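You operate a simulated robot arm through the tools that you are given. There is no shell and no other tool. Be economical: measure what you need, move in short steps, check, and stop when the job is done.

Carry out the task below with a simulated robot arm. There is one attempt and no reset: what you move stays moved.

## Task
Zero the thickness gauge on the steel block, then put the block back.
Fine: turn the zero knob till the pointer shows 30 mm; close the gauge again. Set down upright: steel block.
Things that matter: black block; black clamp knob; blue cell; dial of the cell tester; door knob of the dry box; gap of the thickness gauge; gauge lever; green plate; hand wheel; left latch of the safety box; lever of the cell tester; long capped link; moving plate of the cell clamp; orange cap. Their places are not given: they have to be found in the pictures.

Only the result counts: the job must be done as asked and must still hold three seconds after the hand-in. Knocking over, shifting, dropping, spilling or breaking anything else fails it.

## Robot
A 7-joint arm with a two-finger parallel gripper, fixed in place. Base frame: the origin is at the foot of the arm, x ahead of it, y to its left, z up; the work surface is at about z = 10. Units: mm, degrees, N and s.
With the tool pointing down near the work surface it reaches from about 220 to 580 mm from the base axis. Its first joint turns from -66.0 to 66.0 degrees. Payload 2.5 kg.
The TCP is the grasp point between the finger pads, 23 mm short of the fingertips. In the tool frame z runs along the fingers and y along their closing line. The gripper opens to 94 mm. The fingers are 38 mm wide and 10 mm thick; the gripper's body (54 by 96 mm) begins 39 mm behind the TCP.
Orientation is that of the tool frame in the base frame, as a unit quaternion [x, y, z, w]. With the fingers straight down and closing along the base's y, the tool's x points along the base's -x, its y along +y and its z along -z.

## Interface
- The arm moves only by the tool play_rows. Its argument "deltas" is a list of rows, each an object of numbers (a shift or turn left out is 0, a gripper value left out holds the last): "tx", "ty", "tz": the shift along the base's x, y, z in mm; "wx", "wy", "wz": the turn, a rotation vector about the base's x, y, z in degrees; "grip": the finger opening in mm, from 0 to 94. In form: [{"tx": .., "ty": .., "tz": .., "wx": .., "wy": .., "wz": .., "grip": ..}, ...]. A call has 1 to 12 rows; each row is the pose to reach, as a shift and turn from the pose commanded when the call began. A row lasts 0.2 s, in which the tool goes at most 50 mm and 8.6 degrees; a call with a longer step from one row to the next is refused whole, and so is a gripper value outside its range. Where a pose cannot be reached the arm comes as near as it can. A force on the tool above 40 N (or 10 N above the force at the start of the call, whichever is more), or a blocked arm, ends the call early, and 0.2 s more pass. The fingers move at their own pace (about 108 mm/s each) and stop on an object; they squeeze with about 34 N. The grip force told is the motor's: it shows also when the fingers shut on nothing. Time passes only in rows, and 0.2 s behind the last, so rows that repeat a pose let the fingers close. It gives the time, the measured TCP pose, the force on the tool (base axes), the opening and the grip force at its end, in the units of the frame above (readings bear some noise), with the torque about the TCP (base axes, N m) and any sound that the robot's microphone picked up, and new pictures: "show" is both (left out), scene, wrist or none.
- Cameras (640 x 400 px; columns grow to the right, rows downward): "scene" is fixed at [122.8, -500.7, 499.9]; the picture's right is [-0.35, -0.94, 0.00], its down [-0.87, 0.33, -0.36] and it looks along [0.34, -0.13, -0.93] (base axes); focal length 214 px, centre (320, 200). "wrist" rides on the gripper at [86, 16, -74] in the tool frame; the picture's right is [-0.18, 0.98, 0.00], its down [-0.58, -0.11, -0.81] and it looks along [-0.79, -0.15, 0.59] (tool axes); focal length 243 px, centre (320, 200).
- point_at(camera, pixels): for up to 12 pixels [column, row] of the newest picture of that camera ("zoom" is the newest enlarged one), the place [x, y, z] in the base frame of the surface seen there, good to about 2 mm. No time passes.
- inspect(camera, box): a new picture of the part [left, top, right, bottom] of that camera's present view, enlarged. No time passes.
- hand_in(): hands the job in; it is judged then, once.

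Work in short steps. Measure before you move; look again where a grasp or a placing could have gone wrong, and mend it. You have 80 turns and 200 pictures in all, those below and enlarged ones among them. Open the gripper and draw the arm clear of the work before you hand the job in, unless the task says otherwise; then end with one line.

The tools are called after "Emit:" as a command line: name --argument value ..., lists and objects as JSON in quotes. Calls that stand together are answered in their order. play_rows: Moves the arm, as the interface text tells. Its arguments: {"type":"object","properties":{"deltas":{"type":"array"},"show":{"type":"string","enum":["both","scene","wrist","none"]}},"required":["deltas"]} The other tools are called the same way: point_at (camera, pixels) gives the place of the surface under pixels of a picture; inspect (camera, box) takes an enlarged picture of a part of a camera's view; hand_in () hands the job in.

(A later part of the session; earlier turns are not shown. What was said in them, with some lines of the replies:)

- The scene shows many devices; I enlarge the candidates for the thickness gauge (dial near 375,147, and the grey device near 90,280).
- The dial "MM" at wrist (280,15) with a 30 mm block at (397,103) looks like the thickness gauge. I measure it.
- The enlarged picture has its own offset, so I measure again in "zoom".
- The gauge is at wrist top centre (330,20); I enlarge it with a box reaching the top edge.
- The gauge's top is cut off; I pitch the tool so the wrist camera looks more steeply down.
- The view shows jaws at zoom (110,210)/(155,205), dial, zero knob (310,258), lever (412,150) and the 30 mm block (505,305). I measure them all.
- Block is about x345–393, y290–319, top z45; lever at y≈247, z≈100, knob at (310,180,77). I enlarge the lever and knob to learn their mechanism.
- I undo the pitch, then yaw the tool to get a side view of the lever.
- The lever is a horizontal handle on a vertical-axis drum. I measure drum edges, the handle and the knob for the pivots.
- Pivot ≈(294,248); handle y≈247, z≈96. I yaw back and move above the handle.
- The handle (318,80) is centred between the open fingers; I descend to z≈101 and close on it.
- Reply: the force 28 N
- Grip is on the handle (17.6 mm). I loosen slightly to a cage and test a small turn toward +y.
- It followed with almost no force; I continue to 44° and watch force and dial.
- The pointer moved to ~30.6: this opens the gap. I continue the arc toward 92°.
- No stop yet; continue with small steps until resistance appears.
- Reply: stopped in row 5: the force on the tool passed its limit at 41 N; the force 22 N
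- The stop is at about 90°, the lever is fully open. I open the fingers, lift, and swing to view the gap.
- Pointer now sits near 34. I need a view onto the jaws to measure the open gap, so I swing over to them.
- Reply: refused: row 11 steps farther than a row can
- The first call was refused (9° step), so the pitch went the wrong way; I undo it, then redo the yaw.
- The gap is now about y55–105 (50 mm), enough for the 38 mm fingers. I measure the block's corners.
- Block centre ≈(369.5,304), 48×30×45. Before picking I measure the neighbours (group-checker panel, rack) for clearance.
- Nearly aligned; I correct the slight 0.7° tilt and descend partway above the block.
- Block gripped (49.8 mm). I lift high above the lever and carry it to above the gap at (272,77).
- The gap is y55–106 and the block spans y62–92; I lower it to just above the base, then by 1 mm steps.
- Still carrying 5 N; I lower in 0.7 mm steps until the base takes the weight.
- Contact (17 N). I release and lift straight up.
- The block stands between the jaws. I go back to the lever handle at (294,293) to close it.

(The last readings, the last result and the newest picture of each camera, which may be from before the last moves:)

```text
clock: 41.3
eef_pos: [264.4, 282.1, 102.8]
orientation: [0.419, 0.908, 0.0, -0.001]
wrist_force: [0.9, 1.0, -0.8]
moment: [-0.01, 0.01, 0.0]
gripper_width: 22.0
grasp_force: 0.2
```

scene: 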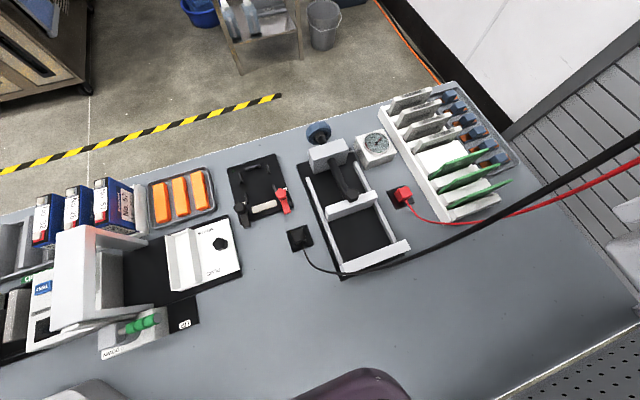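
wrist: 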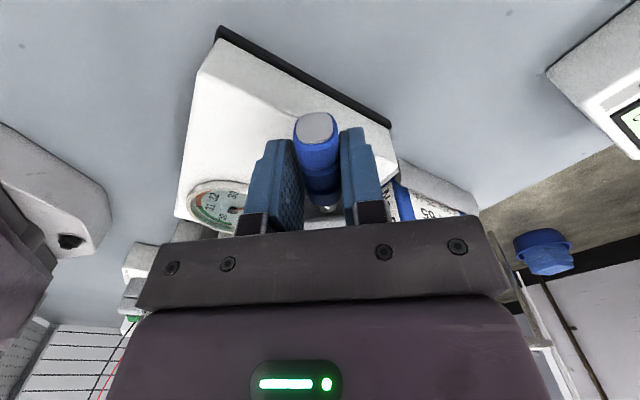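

Emit:
play_rows --deltas '[{"tx": -2.9, "ty": -2.7, "wz": 5}, {"tx": -5.6, "ty": -5.6, "wz": 10}, {"tx": -8, "ty": -8.7, "wz": 15}, {"tx": -10.1, "ty": -12, "wz": 20}, {"tx": -12, "ty": -15.6, "wz": 25}, {"tx": -13.5, "ty": -19.2, "wz": 30}, {"tx": -14.7, "ty": -23, "wz": 35}, {"tx": -15.5, "ty": -26.8, "wz": 40}, {"tx": -16, "ty": -30.8, "wz": 45}, {"tx": -16.2, "ty": -34.7, "wz": 50}, {"tx": -16.2, "ty": -37, "wz": 50}]' --show "wrist"

```text
clock: 43.7
eef_pos: [248.1, 246.4, 102.0]
orientation: [-0.004, 1.0, 0.001, 0.0]
wrist_force: [-0.5, 0.0, -0.5]
moment: [0.0, 0.0, 0.01]
gripper_width: 21.9
grasp_force: 0.4
```

wrist: 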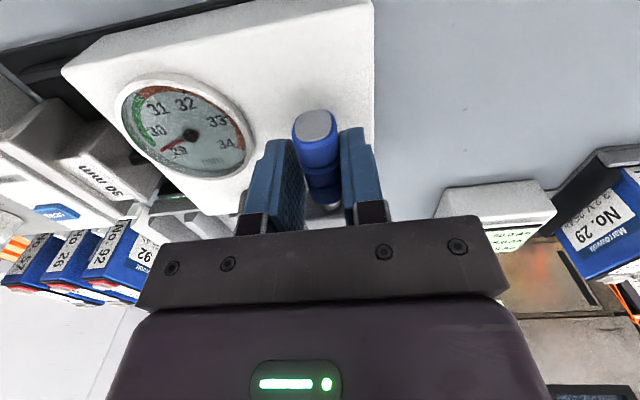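

Lever looks home and the pointer reads ~29.3. I nudge on to be sure it is at its stop.

Emit:
play_rows --deltas '[{"ty": -2}, {"ty": -4}, {"ty": -6}, {"ty": -6}]' --show "wrist"

Emit:
inspect --camera "wrist" --box '[40, 40, 280, 220]'

```text
clock: 44.7
eef_pos: [248.3, 242.0, 102.9]
orientation: [-0.005, 1.0, 0.003, 0.001]
wrist_force: [-0.3, 17.4, -3.0]
moment: [0.05, -0.39, -0.06]
gripper_width: 29.8
grasp_force: 9.1
```

wrist: 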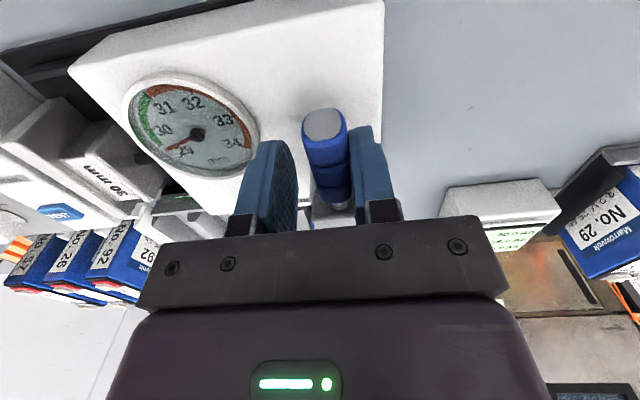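

```text
2.22 times, centred on (160, 130) of wrist
```

zoom: 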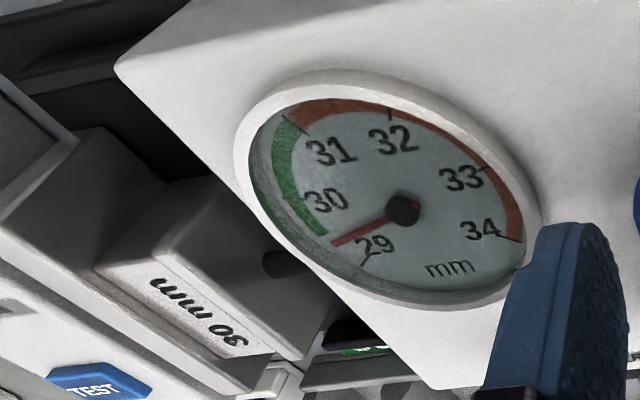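

Lever is against its closed stop and the block is clamped; pointer ≈29.3. I release, rise, and move above the zero knob at (315,179.5) with −45° yaw.

Emit:
play_rows --deltas '[{"ty": 3, "grip": 50}, {"ty": 3, "grip": 50}, {"tz": 40}, {"tz": 70, "tx": 10, "ty": -15, "wz": -8}, {"tz": 70, "tx": 30, "ty": -30, "wz": -16}, {"tz": 70, "tx": 50, "ty": -45, "wz": -24}, {"tz": 70, "tx": 67, "ty": -62, "wz": -32}, {"tz": 70, "tx": 67, "ty": -62, "wz": -40}, {"tz": 70, "tx": 67, "ty": -62, "wz": -45}, {"tz": 40, "tx": 67, "ty": -62, "wz": -45}]' --show "wrist"

Emit:
inspect --camera "wrist" --box '[120, 0, 520, 120]'

```text
clock: 46.9
eef_pos: [314.6, 178.9, 143.2]
orientation: [0.38, 0.925, 0.0, 0.0]
wrist_force: [-0.7, 0.2, 0.5]
moment: [0.02, -0.03, 0.0]
gripper_width: 50.2
grasp_force: 0.0
```

wrist: 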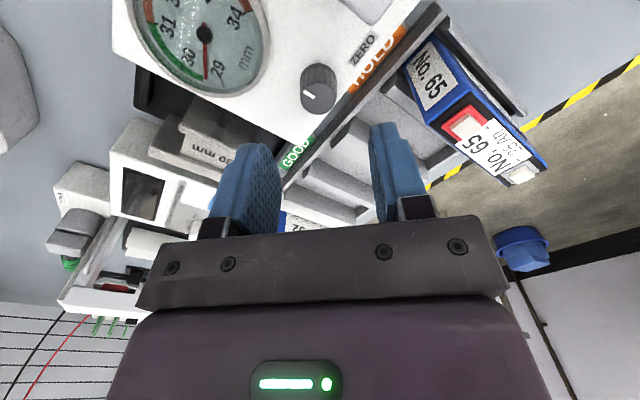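

```text
1.60 times, centred on (320, 60) of wrist
```

zoom: 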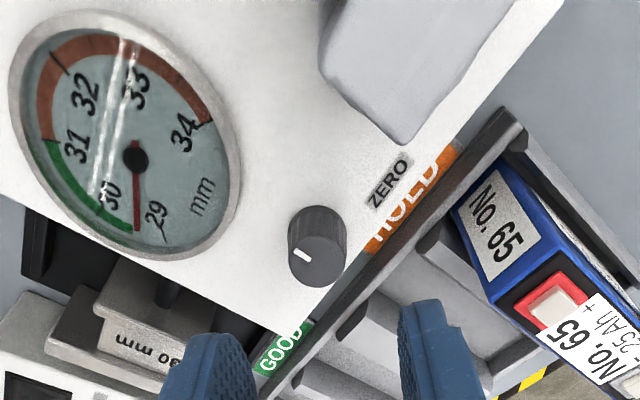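

The dial and knob are both visible; I verify the knob centre before descending.

Emit:
point_at --camera "zoom" --pixels '[[318, 262], [292, 255], [344, 260], [318, 285], [318, 238], [302, 255]]'

```text
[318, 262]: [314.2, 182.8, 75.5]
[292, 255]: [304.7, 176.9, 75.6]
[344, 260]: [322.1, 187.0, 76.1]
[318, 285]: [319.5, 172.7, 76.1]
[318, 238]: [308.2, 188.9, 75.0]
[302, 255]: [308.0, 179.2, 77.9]
```

Knob centre ≈(313.8,181). I descend to z≈82 and close on it.

Emit:
play_rows --deltas '[{"tx": -0.7, "ty": 2, "tz": -30}, {"tx": -0.7, "ty": 2, "tz": -60}, {"tx": -0.7, "ty": 2, "tz": -60}, {"tx": -0.7, "ty": 2, "tz": -60, "grip": 20}, {"tx": -0.7, "ty": 2, "tz": -60, "grip": 20}]' --show "wrist"

Emit:
inspect --camera "wrist" --box '[0, 0, 400, 20]'

```text
clock: 47.6
eef_pos: [315.8, 180.6, 85.2]
orientation: [0.379, 0.925, 0.002, -0.002]
wrist_force: [-2.3, -2.4, 7.3]
moment: [-0.16, 0.35, 0.1]
gripper_width: 51.7
grasp_force: 2.0
stopped in row 3: the force on the tool passed its limit at 44 N (the readings are from after the stop); the commanded pose is now the measured one
```

wrist: 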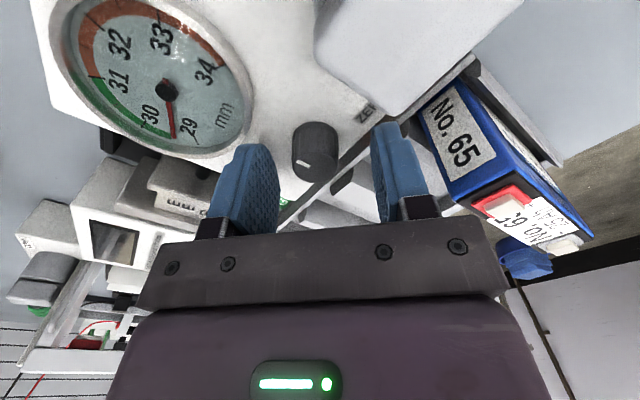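

```text
1.60 times, centred on (200, 10) of wrist
```

zoom: 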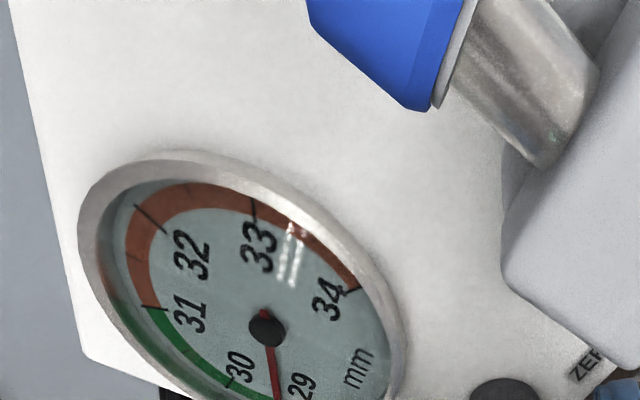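

The open fingertip touched the dial bezel; I rise slightly, reduce the opening to 36 mm (clears the bezel) and go down again.

Emit:
play_rows --deltas '[{"tz": 15}, {"tx": -2, "ty": 0.5, "tz": 15, "grip": 36}, {"tx": -2, "ty": 0.5, "tz": 15, "grip": 36}]' --show "wrist"

```text
clock: 48.4
eef_pos: [314.3, 181.8, 99.8]
orientation: [0.38, 0.925, 0.002, 0.0]
wrist_force: [0.8, 0.6, -0.6]
moment: [0.01, 0.01, 0.01]
gripper_width: 35.9
grasp_force: 0.0
```

wrist: 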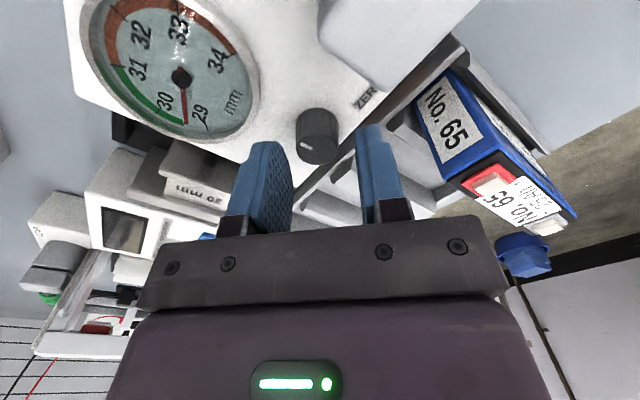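

Emit:
play_rows --deltas '[{"tz": -10}, {"tz": -16}, {"tz": -16}, {"tz": -16, "grip": 18}, {"tz": -16, "grip": 18}]' --show "wrist"

```text
clock: 49.6
eef_pos: [312.2, 180.7, 83.7]
orientation: [0.379, 0.925, 0.0, -0.003]
wrist_force: [-11.2, -11.6, 9.9]
moment: [-0.11, 0.4, -0.02]
gripper_width: 23.1
grasp_force: 45.6
```

wrist: 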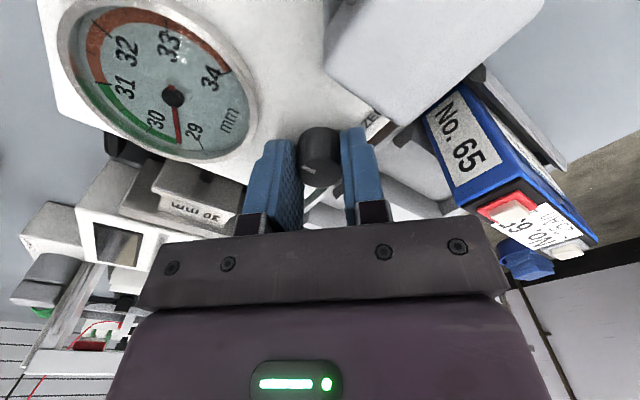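

Knob gripped (23 mm). I relax the side force by shifting −1.5,−1.5 and try a −15° turn.

Emit:
play_rows --deltas '[{"tx": -1.6, "ty": -1.6}, {"tx": -1.6, "ty": -1.6, "wz": -5}, {"tx": -1.6, "ty": -1.6, "wz": -10}, {"tx": -1.6, "ty": -1.6, "wz": -15}, {"tx": -1.6, "ty": -1.6, "wz": -15}]' --show "wrist"

Emit:
inspect --camera "wrist" --box '[50, 0, 270, 130]'

```text
clock: 50.8
eef_pos: [313.1, 179.8, 84.2]
orientation: [0.497, 0.868, 0.002, 0.0]
wrist_force: [9.8, 8.7, -36.4]
moment: [0.13, -0.17, -0.01]
gripper_width: 23.2
grasp_force: 45.1
```

wrist: 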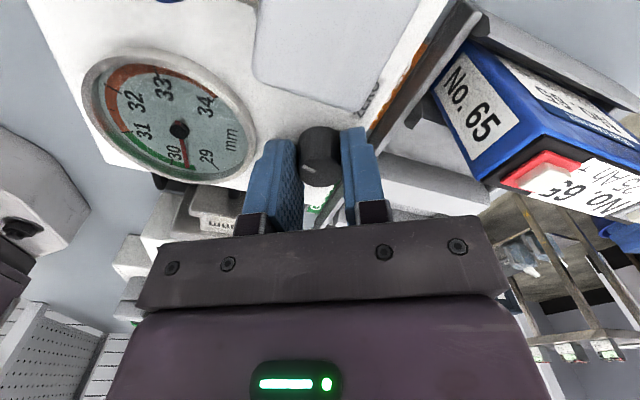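

```text
2.91 times, centred on (160, 65) of wrist
```

zoom: 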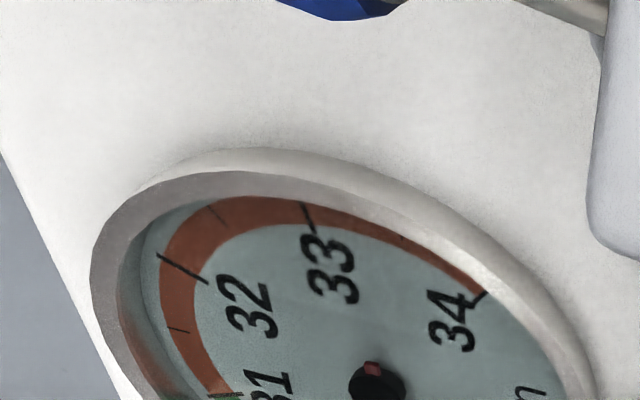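

Emit:
inspect --camera "wrist" --box '[80, 50, 270, 190]'

```text
2.86 times, centred on (175, 120) of wrist
```

zoom: 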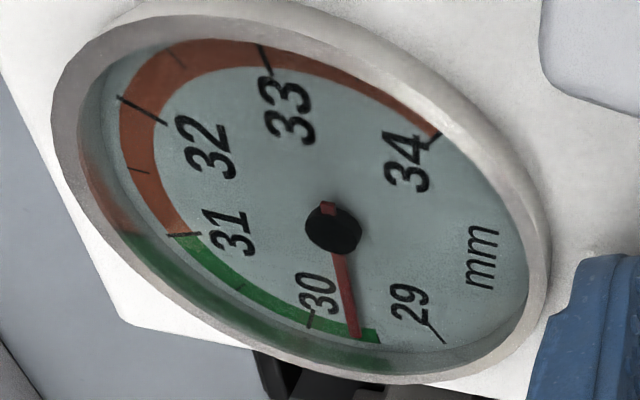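

The pointer rose to ~29.65, so this is the right direction. The z-load is 36 N, so I re-grip to relax before turning more.

Emit:
play_rows --deltas '[{"grip": 32}, {"grip": 32}, {"grip": 32, "tx": 0.3, "ty": 0.5}, {"grip": 20, "tx": 0.3, "ty": 0.5}, {"grip": 20, "tx": 0.3, "ty": 0.5}]' --show "none"

```text
clock: 52.0
eef_pos: [312.6, 179.6, 84.0]
orientation: [0.497, 0.868, 0.001, 0.001]
wrist_force: [0.3, -1.4, 3.7]
moment: [0.08, 0.08, 0.01]
gripper_width: 23.0
grasp_force: 44.9
```

Relaxed now; I turn a further −14° and read the dial.

Emit:
play_rows --deltas '[{"wz": -5}, {"wz": -10}, {"wz": -14}, {"wz": -14}]' --show "wrist"

Emit:
inspect --camera "wrist" --box '[90, 70, 280, 210]'

```text
clock: 53.0
eef_pos: [313.2, 179.4, 84.0]
orientation: [0.599, 0.801, 0.003, 0.0]
wrist_force: [1.7, -1.7, 7.7]
moment: [-0.1, -0.02, -0.04]
gripper_width: 22.9
grasp_force: 45.0
```

wrist: 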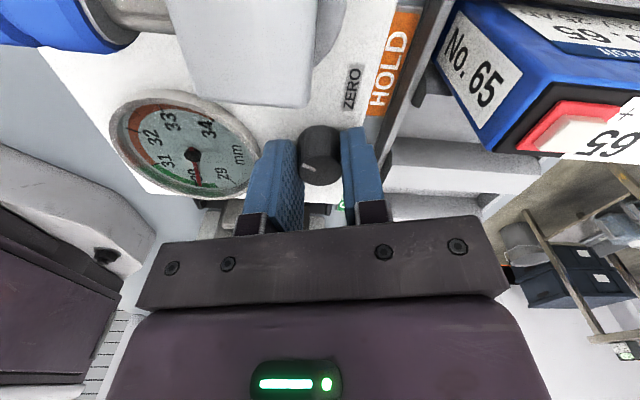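

```text
2.86 times, centred on (185, 140) of wrist
```

zoom: 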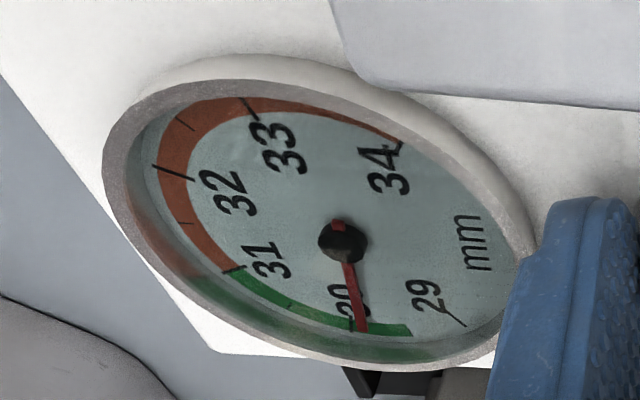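

Pointer ≈29.9 from this slanted view. I turn −4° more, then release and check from overhead to avoid parallax.

Emit:
play_rows --deltas '[{"wz": -4}, {"wz": -4}, {"wz": -4, "grip": 36}, {"wz": -4, "grip": 36}, {"wz": -4, "tz": 40}, {"wz": -4, "tz": 80}]' --show "none"

Emit:
play_rows --deltas '[{"wz": 8, "tz": 30}, {"wz": 16, "tz": 60}, {"wz": 24, "tz": 90}, {"wz": 32, "tz": 110}, {"wz": 40, "tz": 120, "tx": -20}, {"wz": 48, "tz": 120, "tx": -40}, {"wz": 56, "tz": 120, "tx": -60}, {"wz": 64, "tz": 120, "tx": -70}, {"wz": 72, "tz": 120, "tx": -70}, {"wz": 78, "tz": 120, "tx": -70}]' --show "none"

Emit:
play_rows --deltas '[{"wy": 8, "tx": -5}, {"wy": 16, "tx": -10}, {"wy": 24, "tx": -15}, {"wy": 32, "tx": -20}, {"wy": 40, "tx": -20}, {"wy": 40, "tx": -20}]' --show "wrist"

```text
clock: 54.4
eef_pos: [311.3, 180.2, 164.6]
orientation: [0.627, 0.779, 0.001, 0.001]
wrist_force: [0.6, -0.6, -0.3]
moment: [0.0, 0.02, 0.01]
gripper_width: 35.9
grasp_force: 0.1
```

```text
clock: 56.6
eef_pos: [241.9, 179.9, 284.6]
orientation: [-0.005, 1.0, 0.001, -0.001]
wrist_force: [0.7, 0.7, 0.4]
moment: [-0.01, 0.0, 0.03]
gripper_width: 35.8
grasp_force: 0.1
```

```text
clock: 58.0
eef_pos: [222.4, 180.3, 284.5]
orientation: [-0.003, 0.939, 0.003, -0.344]
wrist_force: [-1.0, 0.6, 0.6]
moment: [0.0, 0.0, -0.03]
gripper_width: 35.7
grasp_force: 0.1
```

wrist: 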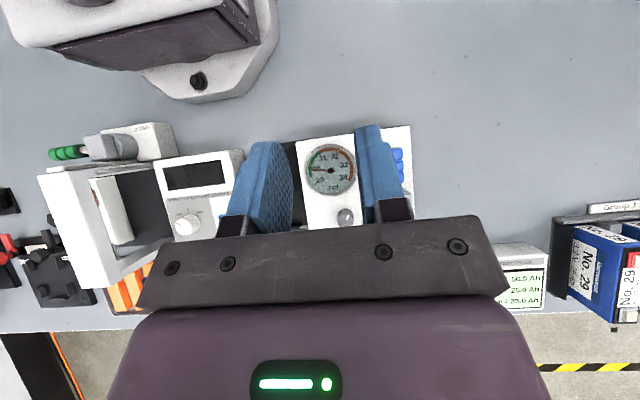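

Emit:
inspect --camera "wrist" --box '[300, 138, 360, 198]'

```text
6.67 times, centred on (330, 168) of wrist
```

zoom: 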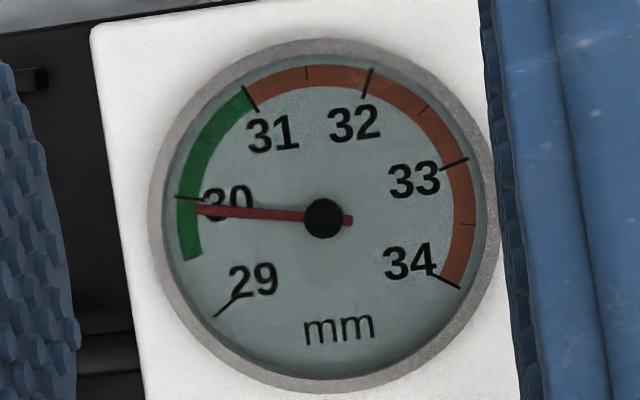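

By angles (30-tick at 172.5°, pointer 175.7°, 50°/mm) the reading is ≈29.93. I go back for a fine turn of about −4°.

Emit:
play_rows --deltas '[{"wy": -8, "tx": 20}, {"wy": -16, "tx": 40}, {"wy": -24, "tx": 60}, {"wy": -32, "tx": 80}, {"wy": -40, "tx": 90.5, "tz": -40}, {"wy": -40, "tx": 90.5, "tz": -85}, {"wy": -40, "tx": 90.5, "tz": -130}, {"wy": -40, "tx": 90.5, "tz": -170}, {"wy": -40, "tx": 90.5, "tz": -170}]' --show "wrist"

```text
clock: 60.0
eef_pos: [312.2, 180.7, 114.8]
orientation: [-0.004, 1.0, 0.002, -0.002]
wrist_force: [-0.4, -0.1, 0.4]
moment: [0.0, -0.02, -0.01]
gripper_width: 36.1
grasp_force: 0.1
```

wrist: 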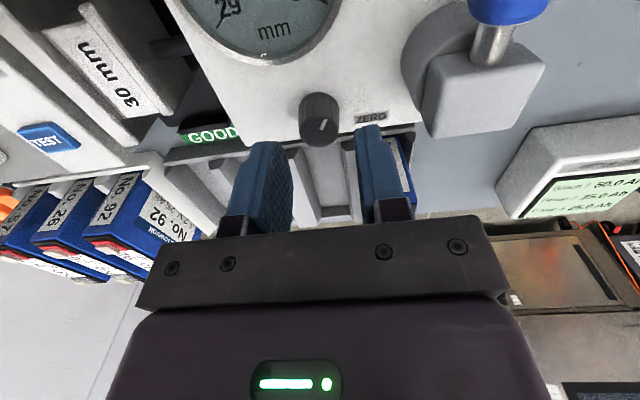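

Emit:
play_rows --deltas '[{"tx": 0.5, "ty": -0.8, "tz": -16}, {"tx": 0.5, "ty": -0.8, "tz": -30}, {"tx": 0.5, "ty": -0.8, "tz": -30}, {"tx": 0.5, "ty": -0.8, "tz": -30, "grip": 20}, {"tx": 0.5, "ty": -0.8, "tz": -30, "grip": 20}]' --show "none"

Emit:
play_rows --deltas '[{"wz": -2}, {"wz": -4}, {"wz": -4}, {"wz": -4, "grip": 36}, {"wz": -4, "grip": 36}, {"wz": -4, "tz": 40}, {"wz": -4, "tz": 80}]' --show "none"

Emit:
play_rows --deltas '[{"wz": 4, "tz": 40, "tx": -20}, {"wz": 4, "tz": 80, "tx": -60}, {"wz": 4, "tz": 120, "tx": -90}]' --show "none"

Emit:
play_rows --deltas '[{"wy": 8}, {"wy": 16}, {"wy": 24}, {"wy": 32}, {"wy": 40}, {"wy": 40}]' --show "wrist"

Emit:
inspect --camera "wrist" --box '[300, 138, 360, 198]'

```text
clock: 61.2
eef_pos: [313.4, 179.6, 84.0]
orientation: [-0.004, 1.0, 0.001, -0.001]
wrist_force: [4.3, 5.6, -8.7]
moment: [0.11, 0.03, 0.03]
gripper_width: 22.9
grasp_force: 44.7
```

```text
clock: 62.8
eef_pos: [312.4, 179.5, 163.8]
orientation: [0.031, 1.0, 0.0, -0.003]
wrist_force: [-0.4, 0.2, 0.3]
moment: [-0.01, -0.03, 0.0]
gripper_width: 36.1
grasp_force: 0.1
```

```text
refused: row 2 steps farther than a row can; nothing moved
```

```text
clock: 64.2
eef_pos: [312.3, 179.6, 163.8]
orientation: [0.031, 0.938, -0.008, -0.344]
wrist_force: [-0.6, 0.5, -0.1]
moment: [0.0, 0.02, 0.02]
gripper_width: 36.1
grasp_force: 0.2
```

wrist: 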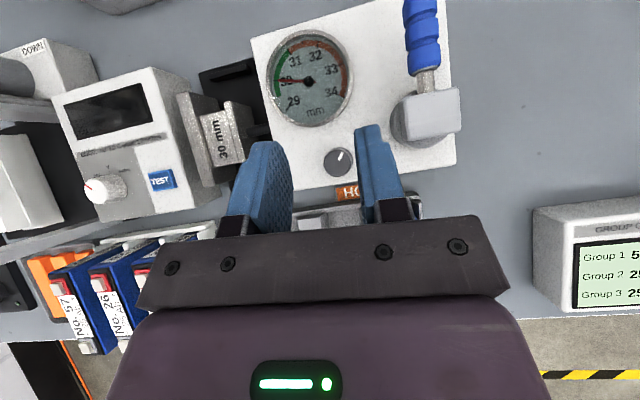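

```text
6.67 times, centred on (330, 168) of wrist
```

zoom: 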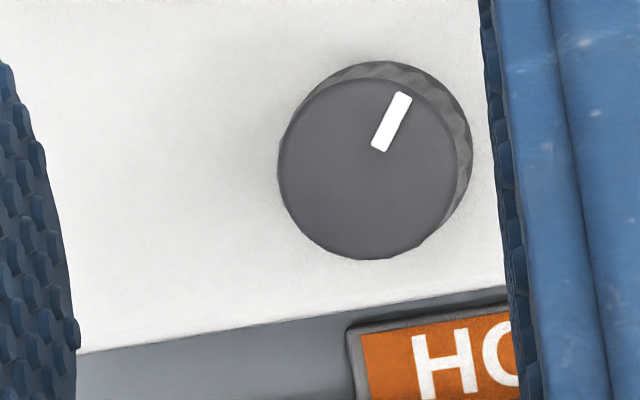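

One move was refused, but this pose shows the dial closely at (310,78); I enlarge it here.

Emit:
inspect --camera "wrist" --box '[260, 28, 360, 128]'

```text
4.00 times, centred on (310, 78) of wrist
```

zoom: 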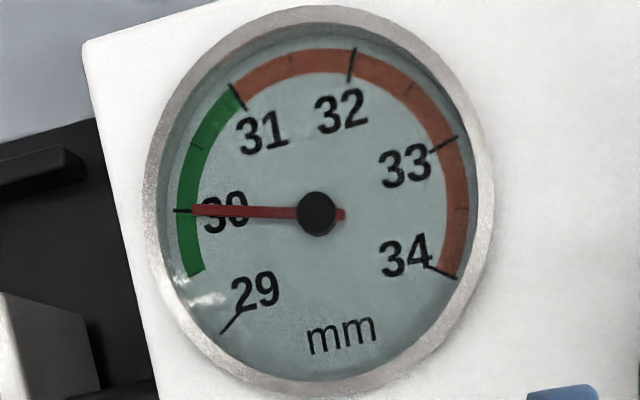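

The pointer now lies on the 30 tick (within ~0.03). I return to the lever handle to open it again.

Emit:
play_rows --deltas '[{"wy": -8, "tz": 10}, {"wy": -16, "tz": 20}, {"wy": -24, "tz": 20}, {"wy": -32, "tz": 20}, {"wy": -40, "tz": 20}, {"wy": -40, "tz": 20}]' --show "none"

Emit:
play_rows --deltas '[{"wz": 2, "tx": -20, "ty": 20, "grip": 50}, {"wz": 4, "tx": -45, "ty": 45}, {"wz": 4, "tx": -63.6, "ty": 67}, {"wz": 4, "tx": -63.6, "ty": 67, "tz": -20}, {"wz": 4, "tx": -63.6, "ty": 67, "tz": -20}]' --show "wrist"

```text
clock: 65.6
eef_pos: [312.4, 179.8, 183.4]
orientation: [0.032, 0.999, 0.002, 0.0]
wrist_force: [-0.6, 0.1, 0.3]
moment: [0.02, -0.04, -0.01]
gripper_width: 36.2
grasp_force: 0.1
```

```text
clock: 66.8
eef_pos: [249.9, 247.0, 163.3]
orientation: [-0.004, 1.0, 0.002, -0.001]
wrist_force: [-0.5, -0.1, -0.3]
moment: [0.0, 0.02, 0.0]
gripper_width: 49.9
grasp_force: 0.0
```

wrist: 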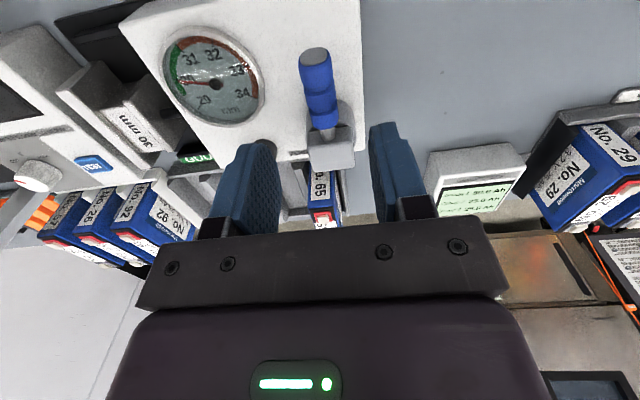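

Emit:
play_rows --deltas '[{"tx": -1.2, "ty": 0.5, "tz": -30}, {"tx": -1.2, "ty": 0.5, "tz": -61}, {"tx": -1.2, "ty": 0.5, "tz": -61, "grip": 22}, {"tx": -1.2, "ty": 0.5, "tz": -61, "grip": 22}]' --show "none"

Emit:
play_rows --deltas '[{"tx": 0.2, "ty": 3.9, "wz": -5}, {"tx": 0.7, "ty": 7.9, "wz": -10}, {"tx": 1.5, "ty": 11.7, "wz": -15}, {"tx": 2.7, "ty": 15.5, "wz": -20}, {"tx": 4.2, "ty": 19.1, "wz": -25}, {"tx": 6.1, "ty": 22.7, "wz": -30}, {"tx": 8.2, "ty": 26, "wz": -35}, {"tx": 10.6, "ty": 29.1, "wz": -40}, {"tx": 13.3, "ty": 32, "wz": -45}]' --show "none"

Emit:
play_rows --deltas '[{"tx": 2.9, "ty": 2.7, "wz": -5}, {"tx": 6, "ty": 5.1, "wz": -10}, {"tx": 9.4, "ty": 7.2, "wz": -15}, {"tx": 12.9, "ty": 9.1, "wz": -20}, {"tx": 16.5, "ty": 10.6, "wz": -25}, {"tx": 20.3, "ty": 11.8, "wz": -30}, {"tx": 24.2, "ty": 12.6, "wz": -35}, {"tx": 28.1, "ty": 13.1, "wz": -40}, {"tx": 32, "ty": 13.3, "wz": -45}, {"tx": 35, "ty": 13.2, "wz": -45}]' --show "wrist"

```text
clock: 67.8
eef_pos: [247.6, 248.4, 102.5]
orientation: [-0.003, 1.0, 0.002, -0.001]
wrist_force: [0.3, -0.4, -0.3]
moment: [-0.03, 0.0, -0.01]
gripper_width: 22.0
grasp_force: 0.0
```

```text
clock: 69.8
eef_pos: [261.2, 277.9, 102.6]
orientation: [0.381, 0.925, 0.002, -0.002]
wrist_force: [0.4, -0.6, -0.6]
moment: [0.03, -0.01, 0.0]
gripper_width: 22.3
grasp_force: 0.3
```

```text
clock: 72.0
eef_pos: [295.7, 292.7, 102.5]
orientation: [0.704, 0.71, 0.001, 0.0]
wrist_force: [-7.2, -0.2, 6.1]
moment: [-0.14, 0.15, -0.13]
gripper_width: 25.5
grasp_force: 3.5
```

wrist: 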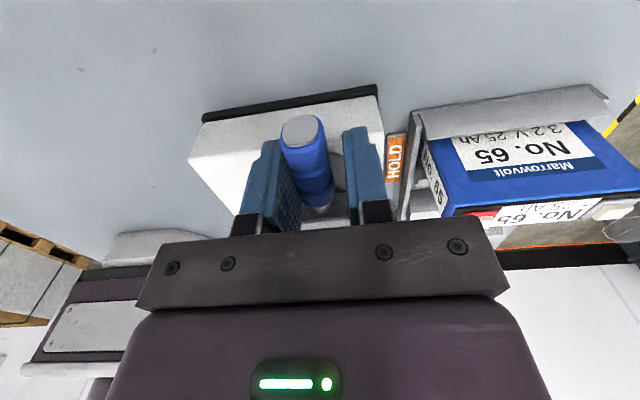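

Lever is at its open stop. I release, lift, and go above the jaws to locate the block.

Emit:
play_rows --deltas '[{"tx": -2, "grip": 50}, {"tx": -2, "grip": 50}, {"tx": -2, "tz": 45, "grip": 70}, {"tx": -2, "tz": 85}, {"tx": -7, "tz": 85, "ty": -45}, {"tx": -12, "tz": 85, "ty": -90}, {"tx": -17, "tz": 85, "ty": -135}, {"tx": -22, "tz": 85, "ty": -180}, {"tx": -22, "tz": 85, "ty": -217}, {"tx": -22, "tz": 85, "ty": -217}]' --show "wrist"

Emit:
inspect --camera "wrist" --box '[220, 0, 420, 125]'

```text
clock: 74.2
eef_pos: [275.8, 74.1, 188.2]
orientation: [0.704, 0.71, 0.002, 0.0]
wrist_force: [-0.2, 0.6, 0.5]
moment: [0.0, 0.0, 0.0]
gripper_width: 70.1
grasp_force: 0.1
```

wrist: 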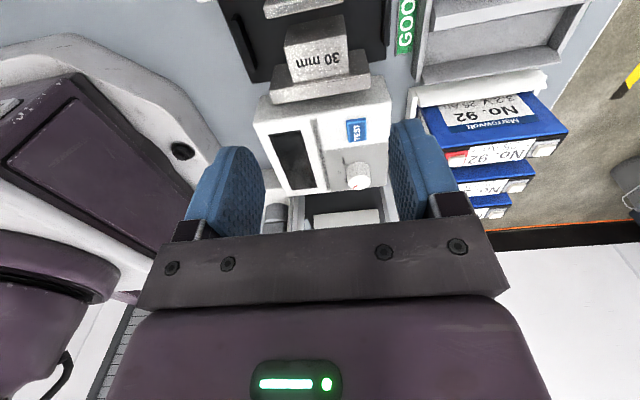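

```text
3.20 times, centred on (320, 62) of wrist
```

zoom: 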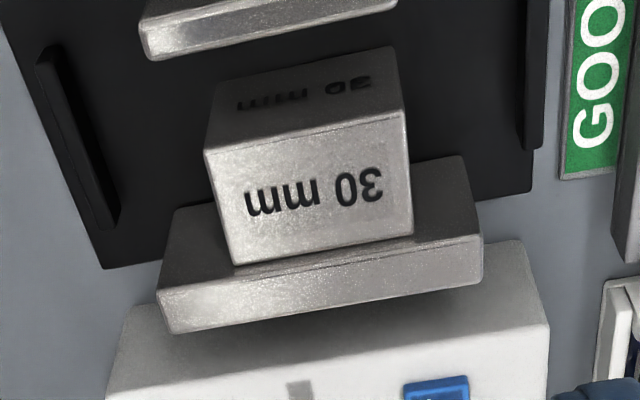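

Emit:
point_at --camera "zoom" --pixels '[[208, 152], [402, 115], [236, 258], [408, 230], [300, 142], [320, 252], [175, 215], [470, 165], [145, 55], [390, 5], [305, 200]]'

```text
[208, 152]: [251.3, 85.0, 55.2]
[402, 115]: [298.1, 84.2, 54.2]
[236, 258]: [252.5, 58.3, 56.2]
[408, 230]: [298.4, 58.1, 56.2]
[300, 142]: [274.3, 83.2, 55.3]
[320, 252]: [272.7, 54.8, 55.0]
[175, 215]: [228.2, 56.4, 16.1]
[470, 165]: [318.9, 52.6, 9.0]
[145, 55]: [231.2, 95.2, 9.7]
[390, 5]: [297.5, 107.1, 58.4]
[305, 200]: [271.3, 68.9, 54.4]
```

The block sits flush against the anvil (y55–85, x250–299). I descend with the fingers offset to y≈77 so they clear the anvil.

Emit:
play_rows --deltas '[{"tx": -1, "ty": 3, "tz": -40}, {"tx": -1, "ty": 3, "tz": -85}, {"tx": -1, "ty": 3, "tz": -115}, {"tx": -1, "ty": 3, "tz": -135}, {"tx": -1, "ty": 3, "tz": -146}, {"tx": -1, "ty": 3, "tz": -146}]' --show "wrist"

```text
clock: 75.6
eef_pos: [272.6, 77.5, 42.0]
orientation: [0.705, 0.71, 0.002, 0.0]
wrist_force: [-0.5, 0.1, 0.3]
moment: [0.05, -0.03, 0.05]
gripper_width: 70.2
grasp_force: 0.1
```

wrist: 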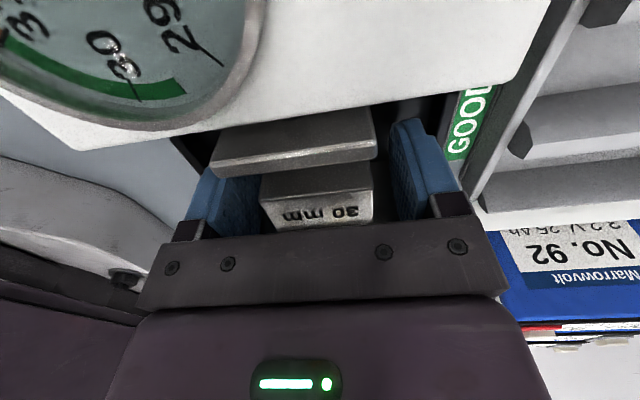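

No contact; I close on the block, then lift it straight up a little and check.

Emit:
play_rows --deltas '[{"tx": 1.3, "grip": 40}, {"tx": 1.3, "grip": 40}, {"tx": 1.3, "grip": 40}, {"tx": 1.3, "ty": 1, "tz": 2}, {"tx": 1.3, "ty": 4, "tz": 6}, {"tx": 1.3, "ty": 4, "tz": 30}, {"tx": 1.3, "ty": 4, "tz": 70}, {"tx": 1.3, "ty": 4, "tz": 110}, {"tx": 1.3, "ty": 4, "tz": 148}, {"tx": 1.3, "ty": 4, "tz": 148}]' --show "wrist"

```text
clock: 77.8
eef_pos: [275.3, 83.1, 190.2]
orientation: [0.704, 0.71, 0.002, 0.0]
wrist_force: [0.2, 0.5, -4.5]
moment: [0.02, 0.0, 0.01]
gripper_width: 49.8
grasp_force: 34.2
```

wrist: 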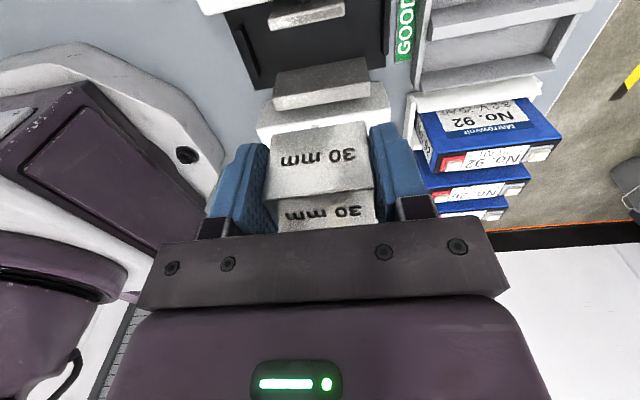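

Block held. I measure its position relative to the TCP for an accurate return.

Emit:
point_at --camera "wrist" --pixels '[[280, 190], [370, 184], [275, 205], [320, 196], [325, 187], [345, 160]]'

Emit:
play_rows --deltas '[{"tx": 10, "ty": 40}, {"tx": 30, "ty": 80}, {"tx": 50, "ty": 120}, {"tx": 70, "ty": 160}, {"tx": 85, "ty": 200}, {"tx": 94.2, "ty": 228.5}, {"tx": 94.2, "ty": 228.5, "tz": -45}, {"tx": 94.2, "ty": 228.5, "tz": -90}, {"tx": 94.2, "ty": 228.5, "tz": -120}, {"tx": 94.2, "ty": 228.5, "tz": -120}]' --show "wrist"

```text
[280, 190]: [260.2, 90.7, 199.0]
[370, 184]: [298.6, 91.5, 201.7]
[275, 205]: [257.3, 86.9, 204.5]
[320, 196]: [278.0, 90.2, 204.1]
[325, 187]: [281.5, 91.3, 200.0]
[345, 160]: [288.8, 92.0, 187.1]
```

```text
clock: 80.0
eef_pos: [369.4, 310.8, 67.6]
orientation: [0.705, 0.709, 0.003, 0.0]
wrist_force: [0.4, 0.1, -4.9]
moment: [0.02, -0.03, -0.02]
gripper_width: 50.0
grasp_force: 34.4
```

wrist: 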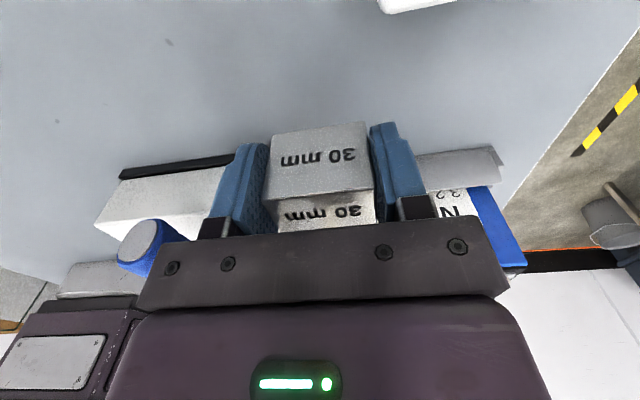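

Aligned (block centre ≈ y304.5). I lower to just above the table, then by small steps till contact.

Emit:
play_rows --deltas '[{"tz": -15}, {"tz": -28}, {"tz": -33}, {"tz": -34}, {"tz": -34}]' --show "none"

Emit:
play_rows --deltas '[{"tz": -0.7}, {"tz": -1.4}, {"tz": -1.4}]' --show "none"

```text
clock: 81.2
eef_pos: [369.6, 309.8, 35.3]
orientation: [0.705, 0.71, 0.002, 0.001]
wrist_force: [0.1, 0.2, -4.1]
moment: [-0.02, 0.02, 0.03]
gripper_width: 50.0
grasp_force: 33.3
```

```text
clock: 82.0
eef_pos: [370.0, 310.0, 34.9]
orientation: [0.705, 0.709, 0.001, 0.0]
wrist_force: [-0.3, 0.3, -4.8]
moment: [0.02, 0.01, 0.0]
gripper_width: 50.1
grasp_force: 34.4
```

Emit:
play_rows --deltas '[{"tz": -0.7}, {"tz": -1.4}, {"tz": -1.4}]' --show "none"

Emit:
play_rows --deltas '[{"tz": -0.5}, {"tz": -0.5}]' --show "none"

```text
clock: 82.8
eef_pos: [368.4, 310.1, 32.5]
orientation: [0.705, 0.71, 0.001, 0.001]
wrist_force: [0.2, 0.5, -4.8]
moment: [0.02, -0.02, -0.01]
gripper_width: 49.9
grasp_force: 33.5
```

```text
clock: 83.4
eef_pos: [369.8, 311.9, 33.6]
orientation: [0.705, 0.709, 0.002, 0.0]
wrist_force: [0.7, 0.5, -5.2]
moment: [0.02, -0.02, -0.02]
gripper_width: 49.8
grasp_force: 34.4
```

Still hanging; I continue in 0.5–0.7 mm steps.

Emit:
play_rows --deltas '[{"tz": -0.6}, {"tz": -0.6}]' --show "none"

Emit:
play_rows --deltas '[{"tz": -0.6}, {"tz": -0.6}]' --show "none"

Emit:
play_rows --deltas '[{"tz": -0.5}, {"tz": -0.5}]' --show "none"

```text
clock: 84.0
eef_pos: [370.7, 310.4, 33.0]
orientation: [0.704, 0.71, 0.002, 0.0]
wrist_force: [0.4, 0.5, -4.7]
moment: [0.03, 0.0, -0.03]
gripper_width: 49.9
grasp_force: 34.0
```

```text
clock: 84.6
eef_pos: [369.0, 311.3, 31.9]
orientation: [0.705, 0.709, 0.003, -0.001]
wrist_force: [-0.4, 0.1, -0.8]
moment: [0.03, 0.12, 0.03]
gripper_width: 49.9
grasp_force: 33.7
```

```text
clock: 85.2
eef_pos: [369.5, 311.1, 32.3]
orientation: [0.704, 0.71, 0.001, 0.0]
wrist_force: [-6.3, -3.4, 13.4]
moment: [-0.16, 0.65, 0.11]
gripper_width: 49.9
grasp_force: 33.7
```

The table carries the block (13 N upward). I release, rise, and check it.

Emit:
play_rows --deltas '[{"tz": 0.4}, {"tz": 0.4, "grip": 70}, {"tz": 0.4, "grip": 70}, {"tz": 30}, {"tz": 70}, {"tz": 110}]' --show "wrist"

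Emit:
inspect --camera "wrist" --box '[200, 0, 460, 160]'

```text
clock: 86.6
eef_pos: [367.7, 311.0, 140.6]
orientation: [0.704, 0.71, 0.001, 0.001]
wrist_force: [-0.3, -0.6, 0.0]
moment: [0.02, 0.02, -0.03]
gripper_width: 69.8
grasp_force: 0.1
```

wrist: 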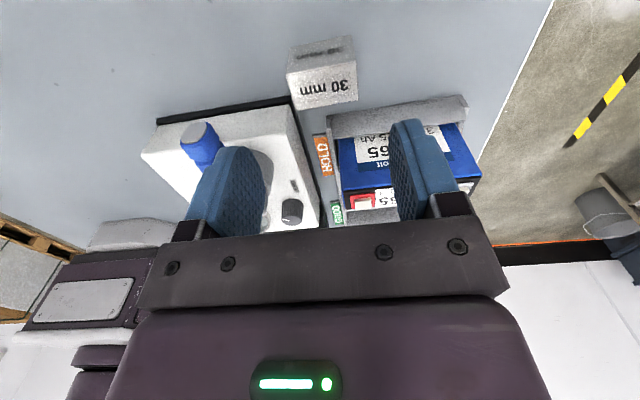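

```text
2.46 times, centred on (330, 80) of wrist
```

zoom: 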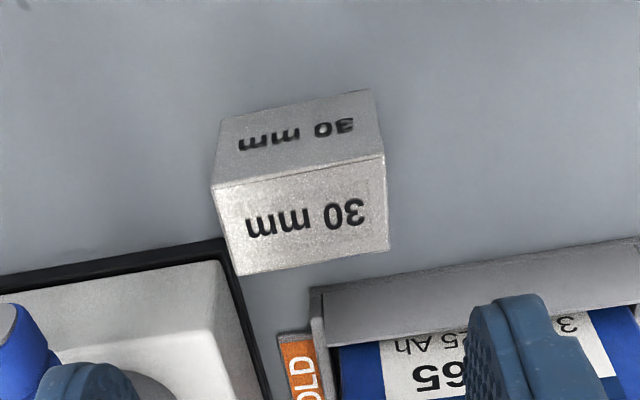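

Emit:
point_at --camera "zoom" --pixels '[[216, 192], [382, 158], [238, 270], [386, 245], [300, 120], [305, 225], [300, 165]]'

Emit:
play_rows --deltas '[{"tx": -30, "ty": -5, "grip": 50}, {"tx": -73.7, "ty": -17.7}, {"tx": -73.7, "ty": -17.7}]' --show "wrist"

```text
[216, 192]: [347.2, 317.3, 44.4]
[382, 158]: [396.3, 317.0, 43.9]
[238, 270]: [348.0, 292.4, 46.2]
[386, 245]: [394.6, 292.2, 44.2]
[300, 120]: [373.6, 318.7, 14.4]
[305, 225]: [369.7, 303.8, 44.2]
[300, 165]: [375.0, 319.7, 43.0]
```

```text
clock: 87.4
eef_pos: [294.9, 294.1, 141.1]
orientation: [0.705, 0.709, 0.002, 0.001]
wrist_force: [-0.4, 0.3, 0.2]
moment: [0.0, -0.01, 0.02]
gripper_width: 50.0
grasp_force: 0.0
```

wrist: 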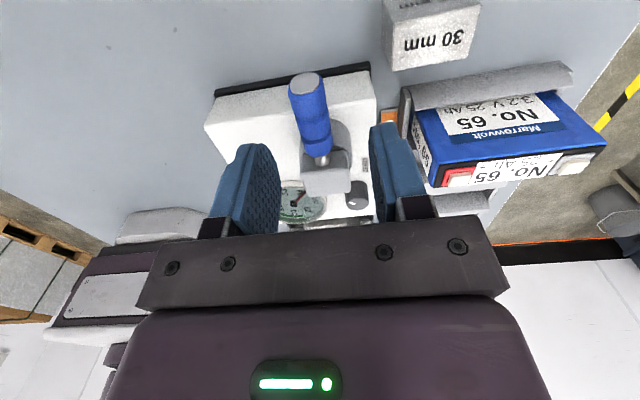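

The block is back within ~1 mm of its place, upright. Now I close the lever with the same arc as before.

Emit:
play_rows --deltas '[{"tx": -0.5, "ty": -0.8, "tz": -20}, {"tx": -0.5, "ty": -0.8, "tz": -38.5}, {"tx": -0.5, "ty": -0.8, "tz": -38.5, "grip": 22}, {"tx": -0.5, "ty": -0.8, "tz": -38.5, "grip": 22}]' --show "none"

Emit:
play_rows --deltas '[{"tx": -3.9, "ty": -0.2, "wz": 5}, {"tx": -7.9, "ty": -0.7, "wz": 10}, {"tx": -11.7, "ty": -1.5, "wz": 15}, {"tx": -15.5, "ty": -2.7, "wz": 20}, {"tx": -19.1, "ty": -4.2, "wz": 25}, {"tx": -22.7, "ty": -6.1, "wz": 30}, {"tx": -26, "ty": -8.2, "wz": 35}, {"tx": -29.1, "ty": -10.6, "wz": 40}]' --show "none"

Emit:
play_rows --deltas '[{"tx": -2.9, "ty": -2.7, "wz": 5}, {"tx": -5.6, "ty": -5.6, "wz": 10}, {"tx": -8, "ty": -8.7, "wz": 15}, {"tx": -10.1, "ty": -12, "wz": 20}, {"tx": -12, "ty": -15.6, "wz": 25}, {"tx": -13.5, "ty": -19.2, "wz": 30}, {"tx": -14.7, "ty": -23, "wz": 35}, {"tx": -15.5, "ty": -26.8, "wz": 40}, {"tx": -16, "ty": -30.8, "wz": 45}, {"tx": -16.2, "ty": -34.7, "wz": 50}, {"tx": -16.2, "ty": -37, "wz": 50}]' --show "none"

Emit:
play_rows --deltas '[{"ty": -2}, {"ty": -4}, {"ty": -6}, {"ty": -6}]' --show "wrist"

```text
clock: 88.4
eef_pos: [294.1, 292.2, 101.2]
orientation: [0.704, 0.71, 0.001, 0.0]
wrist_force: [-2.5, -0.8, 0.5]
moment: [0.01, 0.04, -0.06]
gripper_width: 23.5
grasp_force: 2.1
```

```text
clock: 90.2
eef_pos: [265.6, 281.4, 102.8]
orientation: [0.418, 0.908, 0.002, -0.001]
wrist_force: [-0.3, -0.3, 0.9]
moment: [0.02, -0.02, -0.03]
gripper_width: 22.2
grasp_force: 0.2
```

```text
clock: 92.6
eef_pos: [249.6, 244.4, 102.4]
orientation: [-0.004, 1.0, 0.001, -0.001]
wrist_force: [-0.4, 2.3, -1.8]
moment: [0.01, -0.04, -0.04]
gripper_width: 23.4
grasp_force: 1.5
```

```text
clock: 93.6
eef_pos: [249.2, 241.3, 101.9]
orientation: [-0.005, 1.0, 0.003, -0.001]
wrist_force: [-2.6, 24.5, -14.9]
moment: [-0.11, -0.32, 0.0]
gripper_width: 32.6
grasp_force: 12.1
```

wrist: 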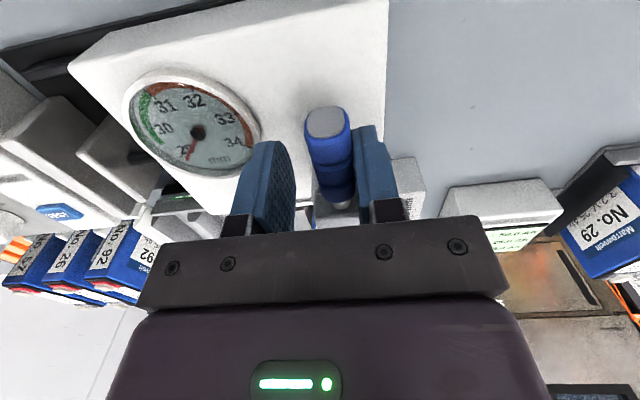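

The lever is at its closed stop. I release, lift clear and take a final look.

Emit:
play_rows --deltas '[{"ty": 3.5, "grip": 50}, {"ty": 3.5, "grip": 50}, {"ty": 4, "tz": 45}, {"tz": 90}, {"tz": 135}, {"tz": 180}, {"tz": 200}]' --show "none"

Emit:
play_rows --deltas '[{"wy": 8, "tx": -5}, {"wy": 16, "tx": -10}, {"wy": 24, "tx": -15}, {"wy": 32, "tx": -20}, {"wy": 40, "tx": -20}, {"wy": 40, "tx": -20}]' --show "wrist"

Emit:
inspect --camera "wrist" --box '[220, 90, 420, 215]'

```text
clock: 95.2
eef_pos: [249.7, 236.5, 303.7]
orientation: [-0.003, 1.0, 0.001, -0.002]
wrist_force: [0.6, 0.1, -0.3]
moment: [0.01, -0.02, -0.02]
gripper_width: 50.0
grasp_force: 0.0
```

```text
clock: 96.6
eef_pos: [228.7, 238.7, 303.5]
orientation: [-0.003, 0.939, 0.002, -0.344]
wrist_force: [0.6, -0.1, -0.5]
moment: [-0.04, 0.01, 0.03]
gripper_width: 50.1
grasp_force: 0.1
```

wrist: 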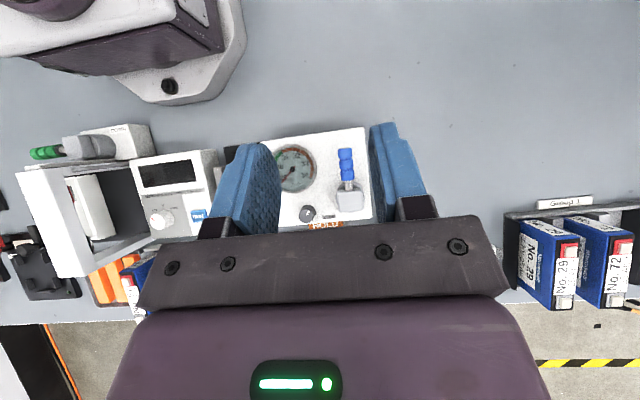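

```text
3.20 times, centred on (320, 152) of wrist
```

zoom: 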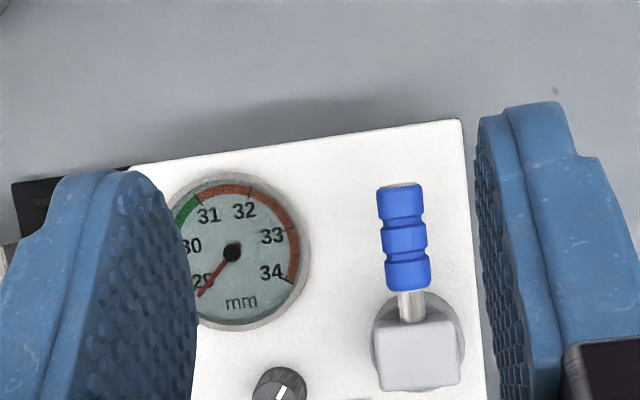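

The lever points straight back (closed), the pointer is at its empty rest, and the block is back in place. The gripper is open and the arm is clear, so I hand in.

Emit:
hand_in

```text
The job is handed in.
```

The gauge reads 30 mm on the steel block (to within about 0.05 mm by eye), the lever is closed again, and the block is upright within about 1 mm of its original spot. While lining up on the zero knob, a fingertip pressed the dial's rim with about 44 N; I saw no damage or shift.
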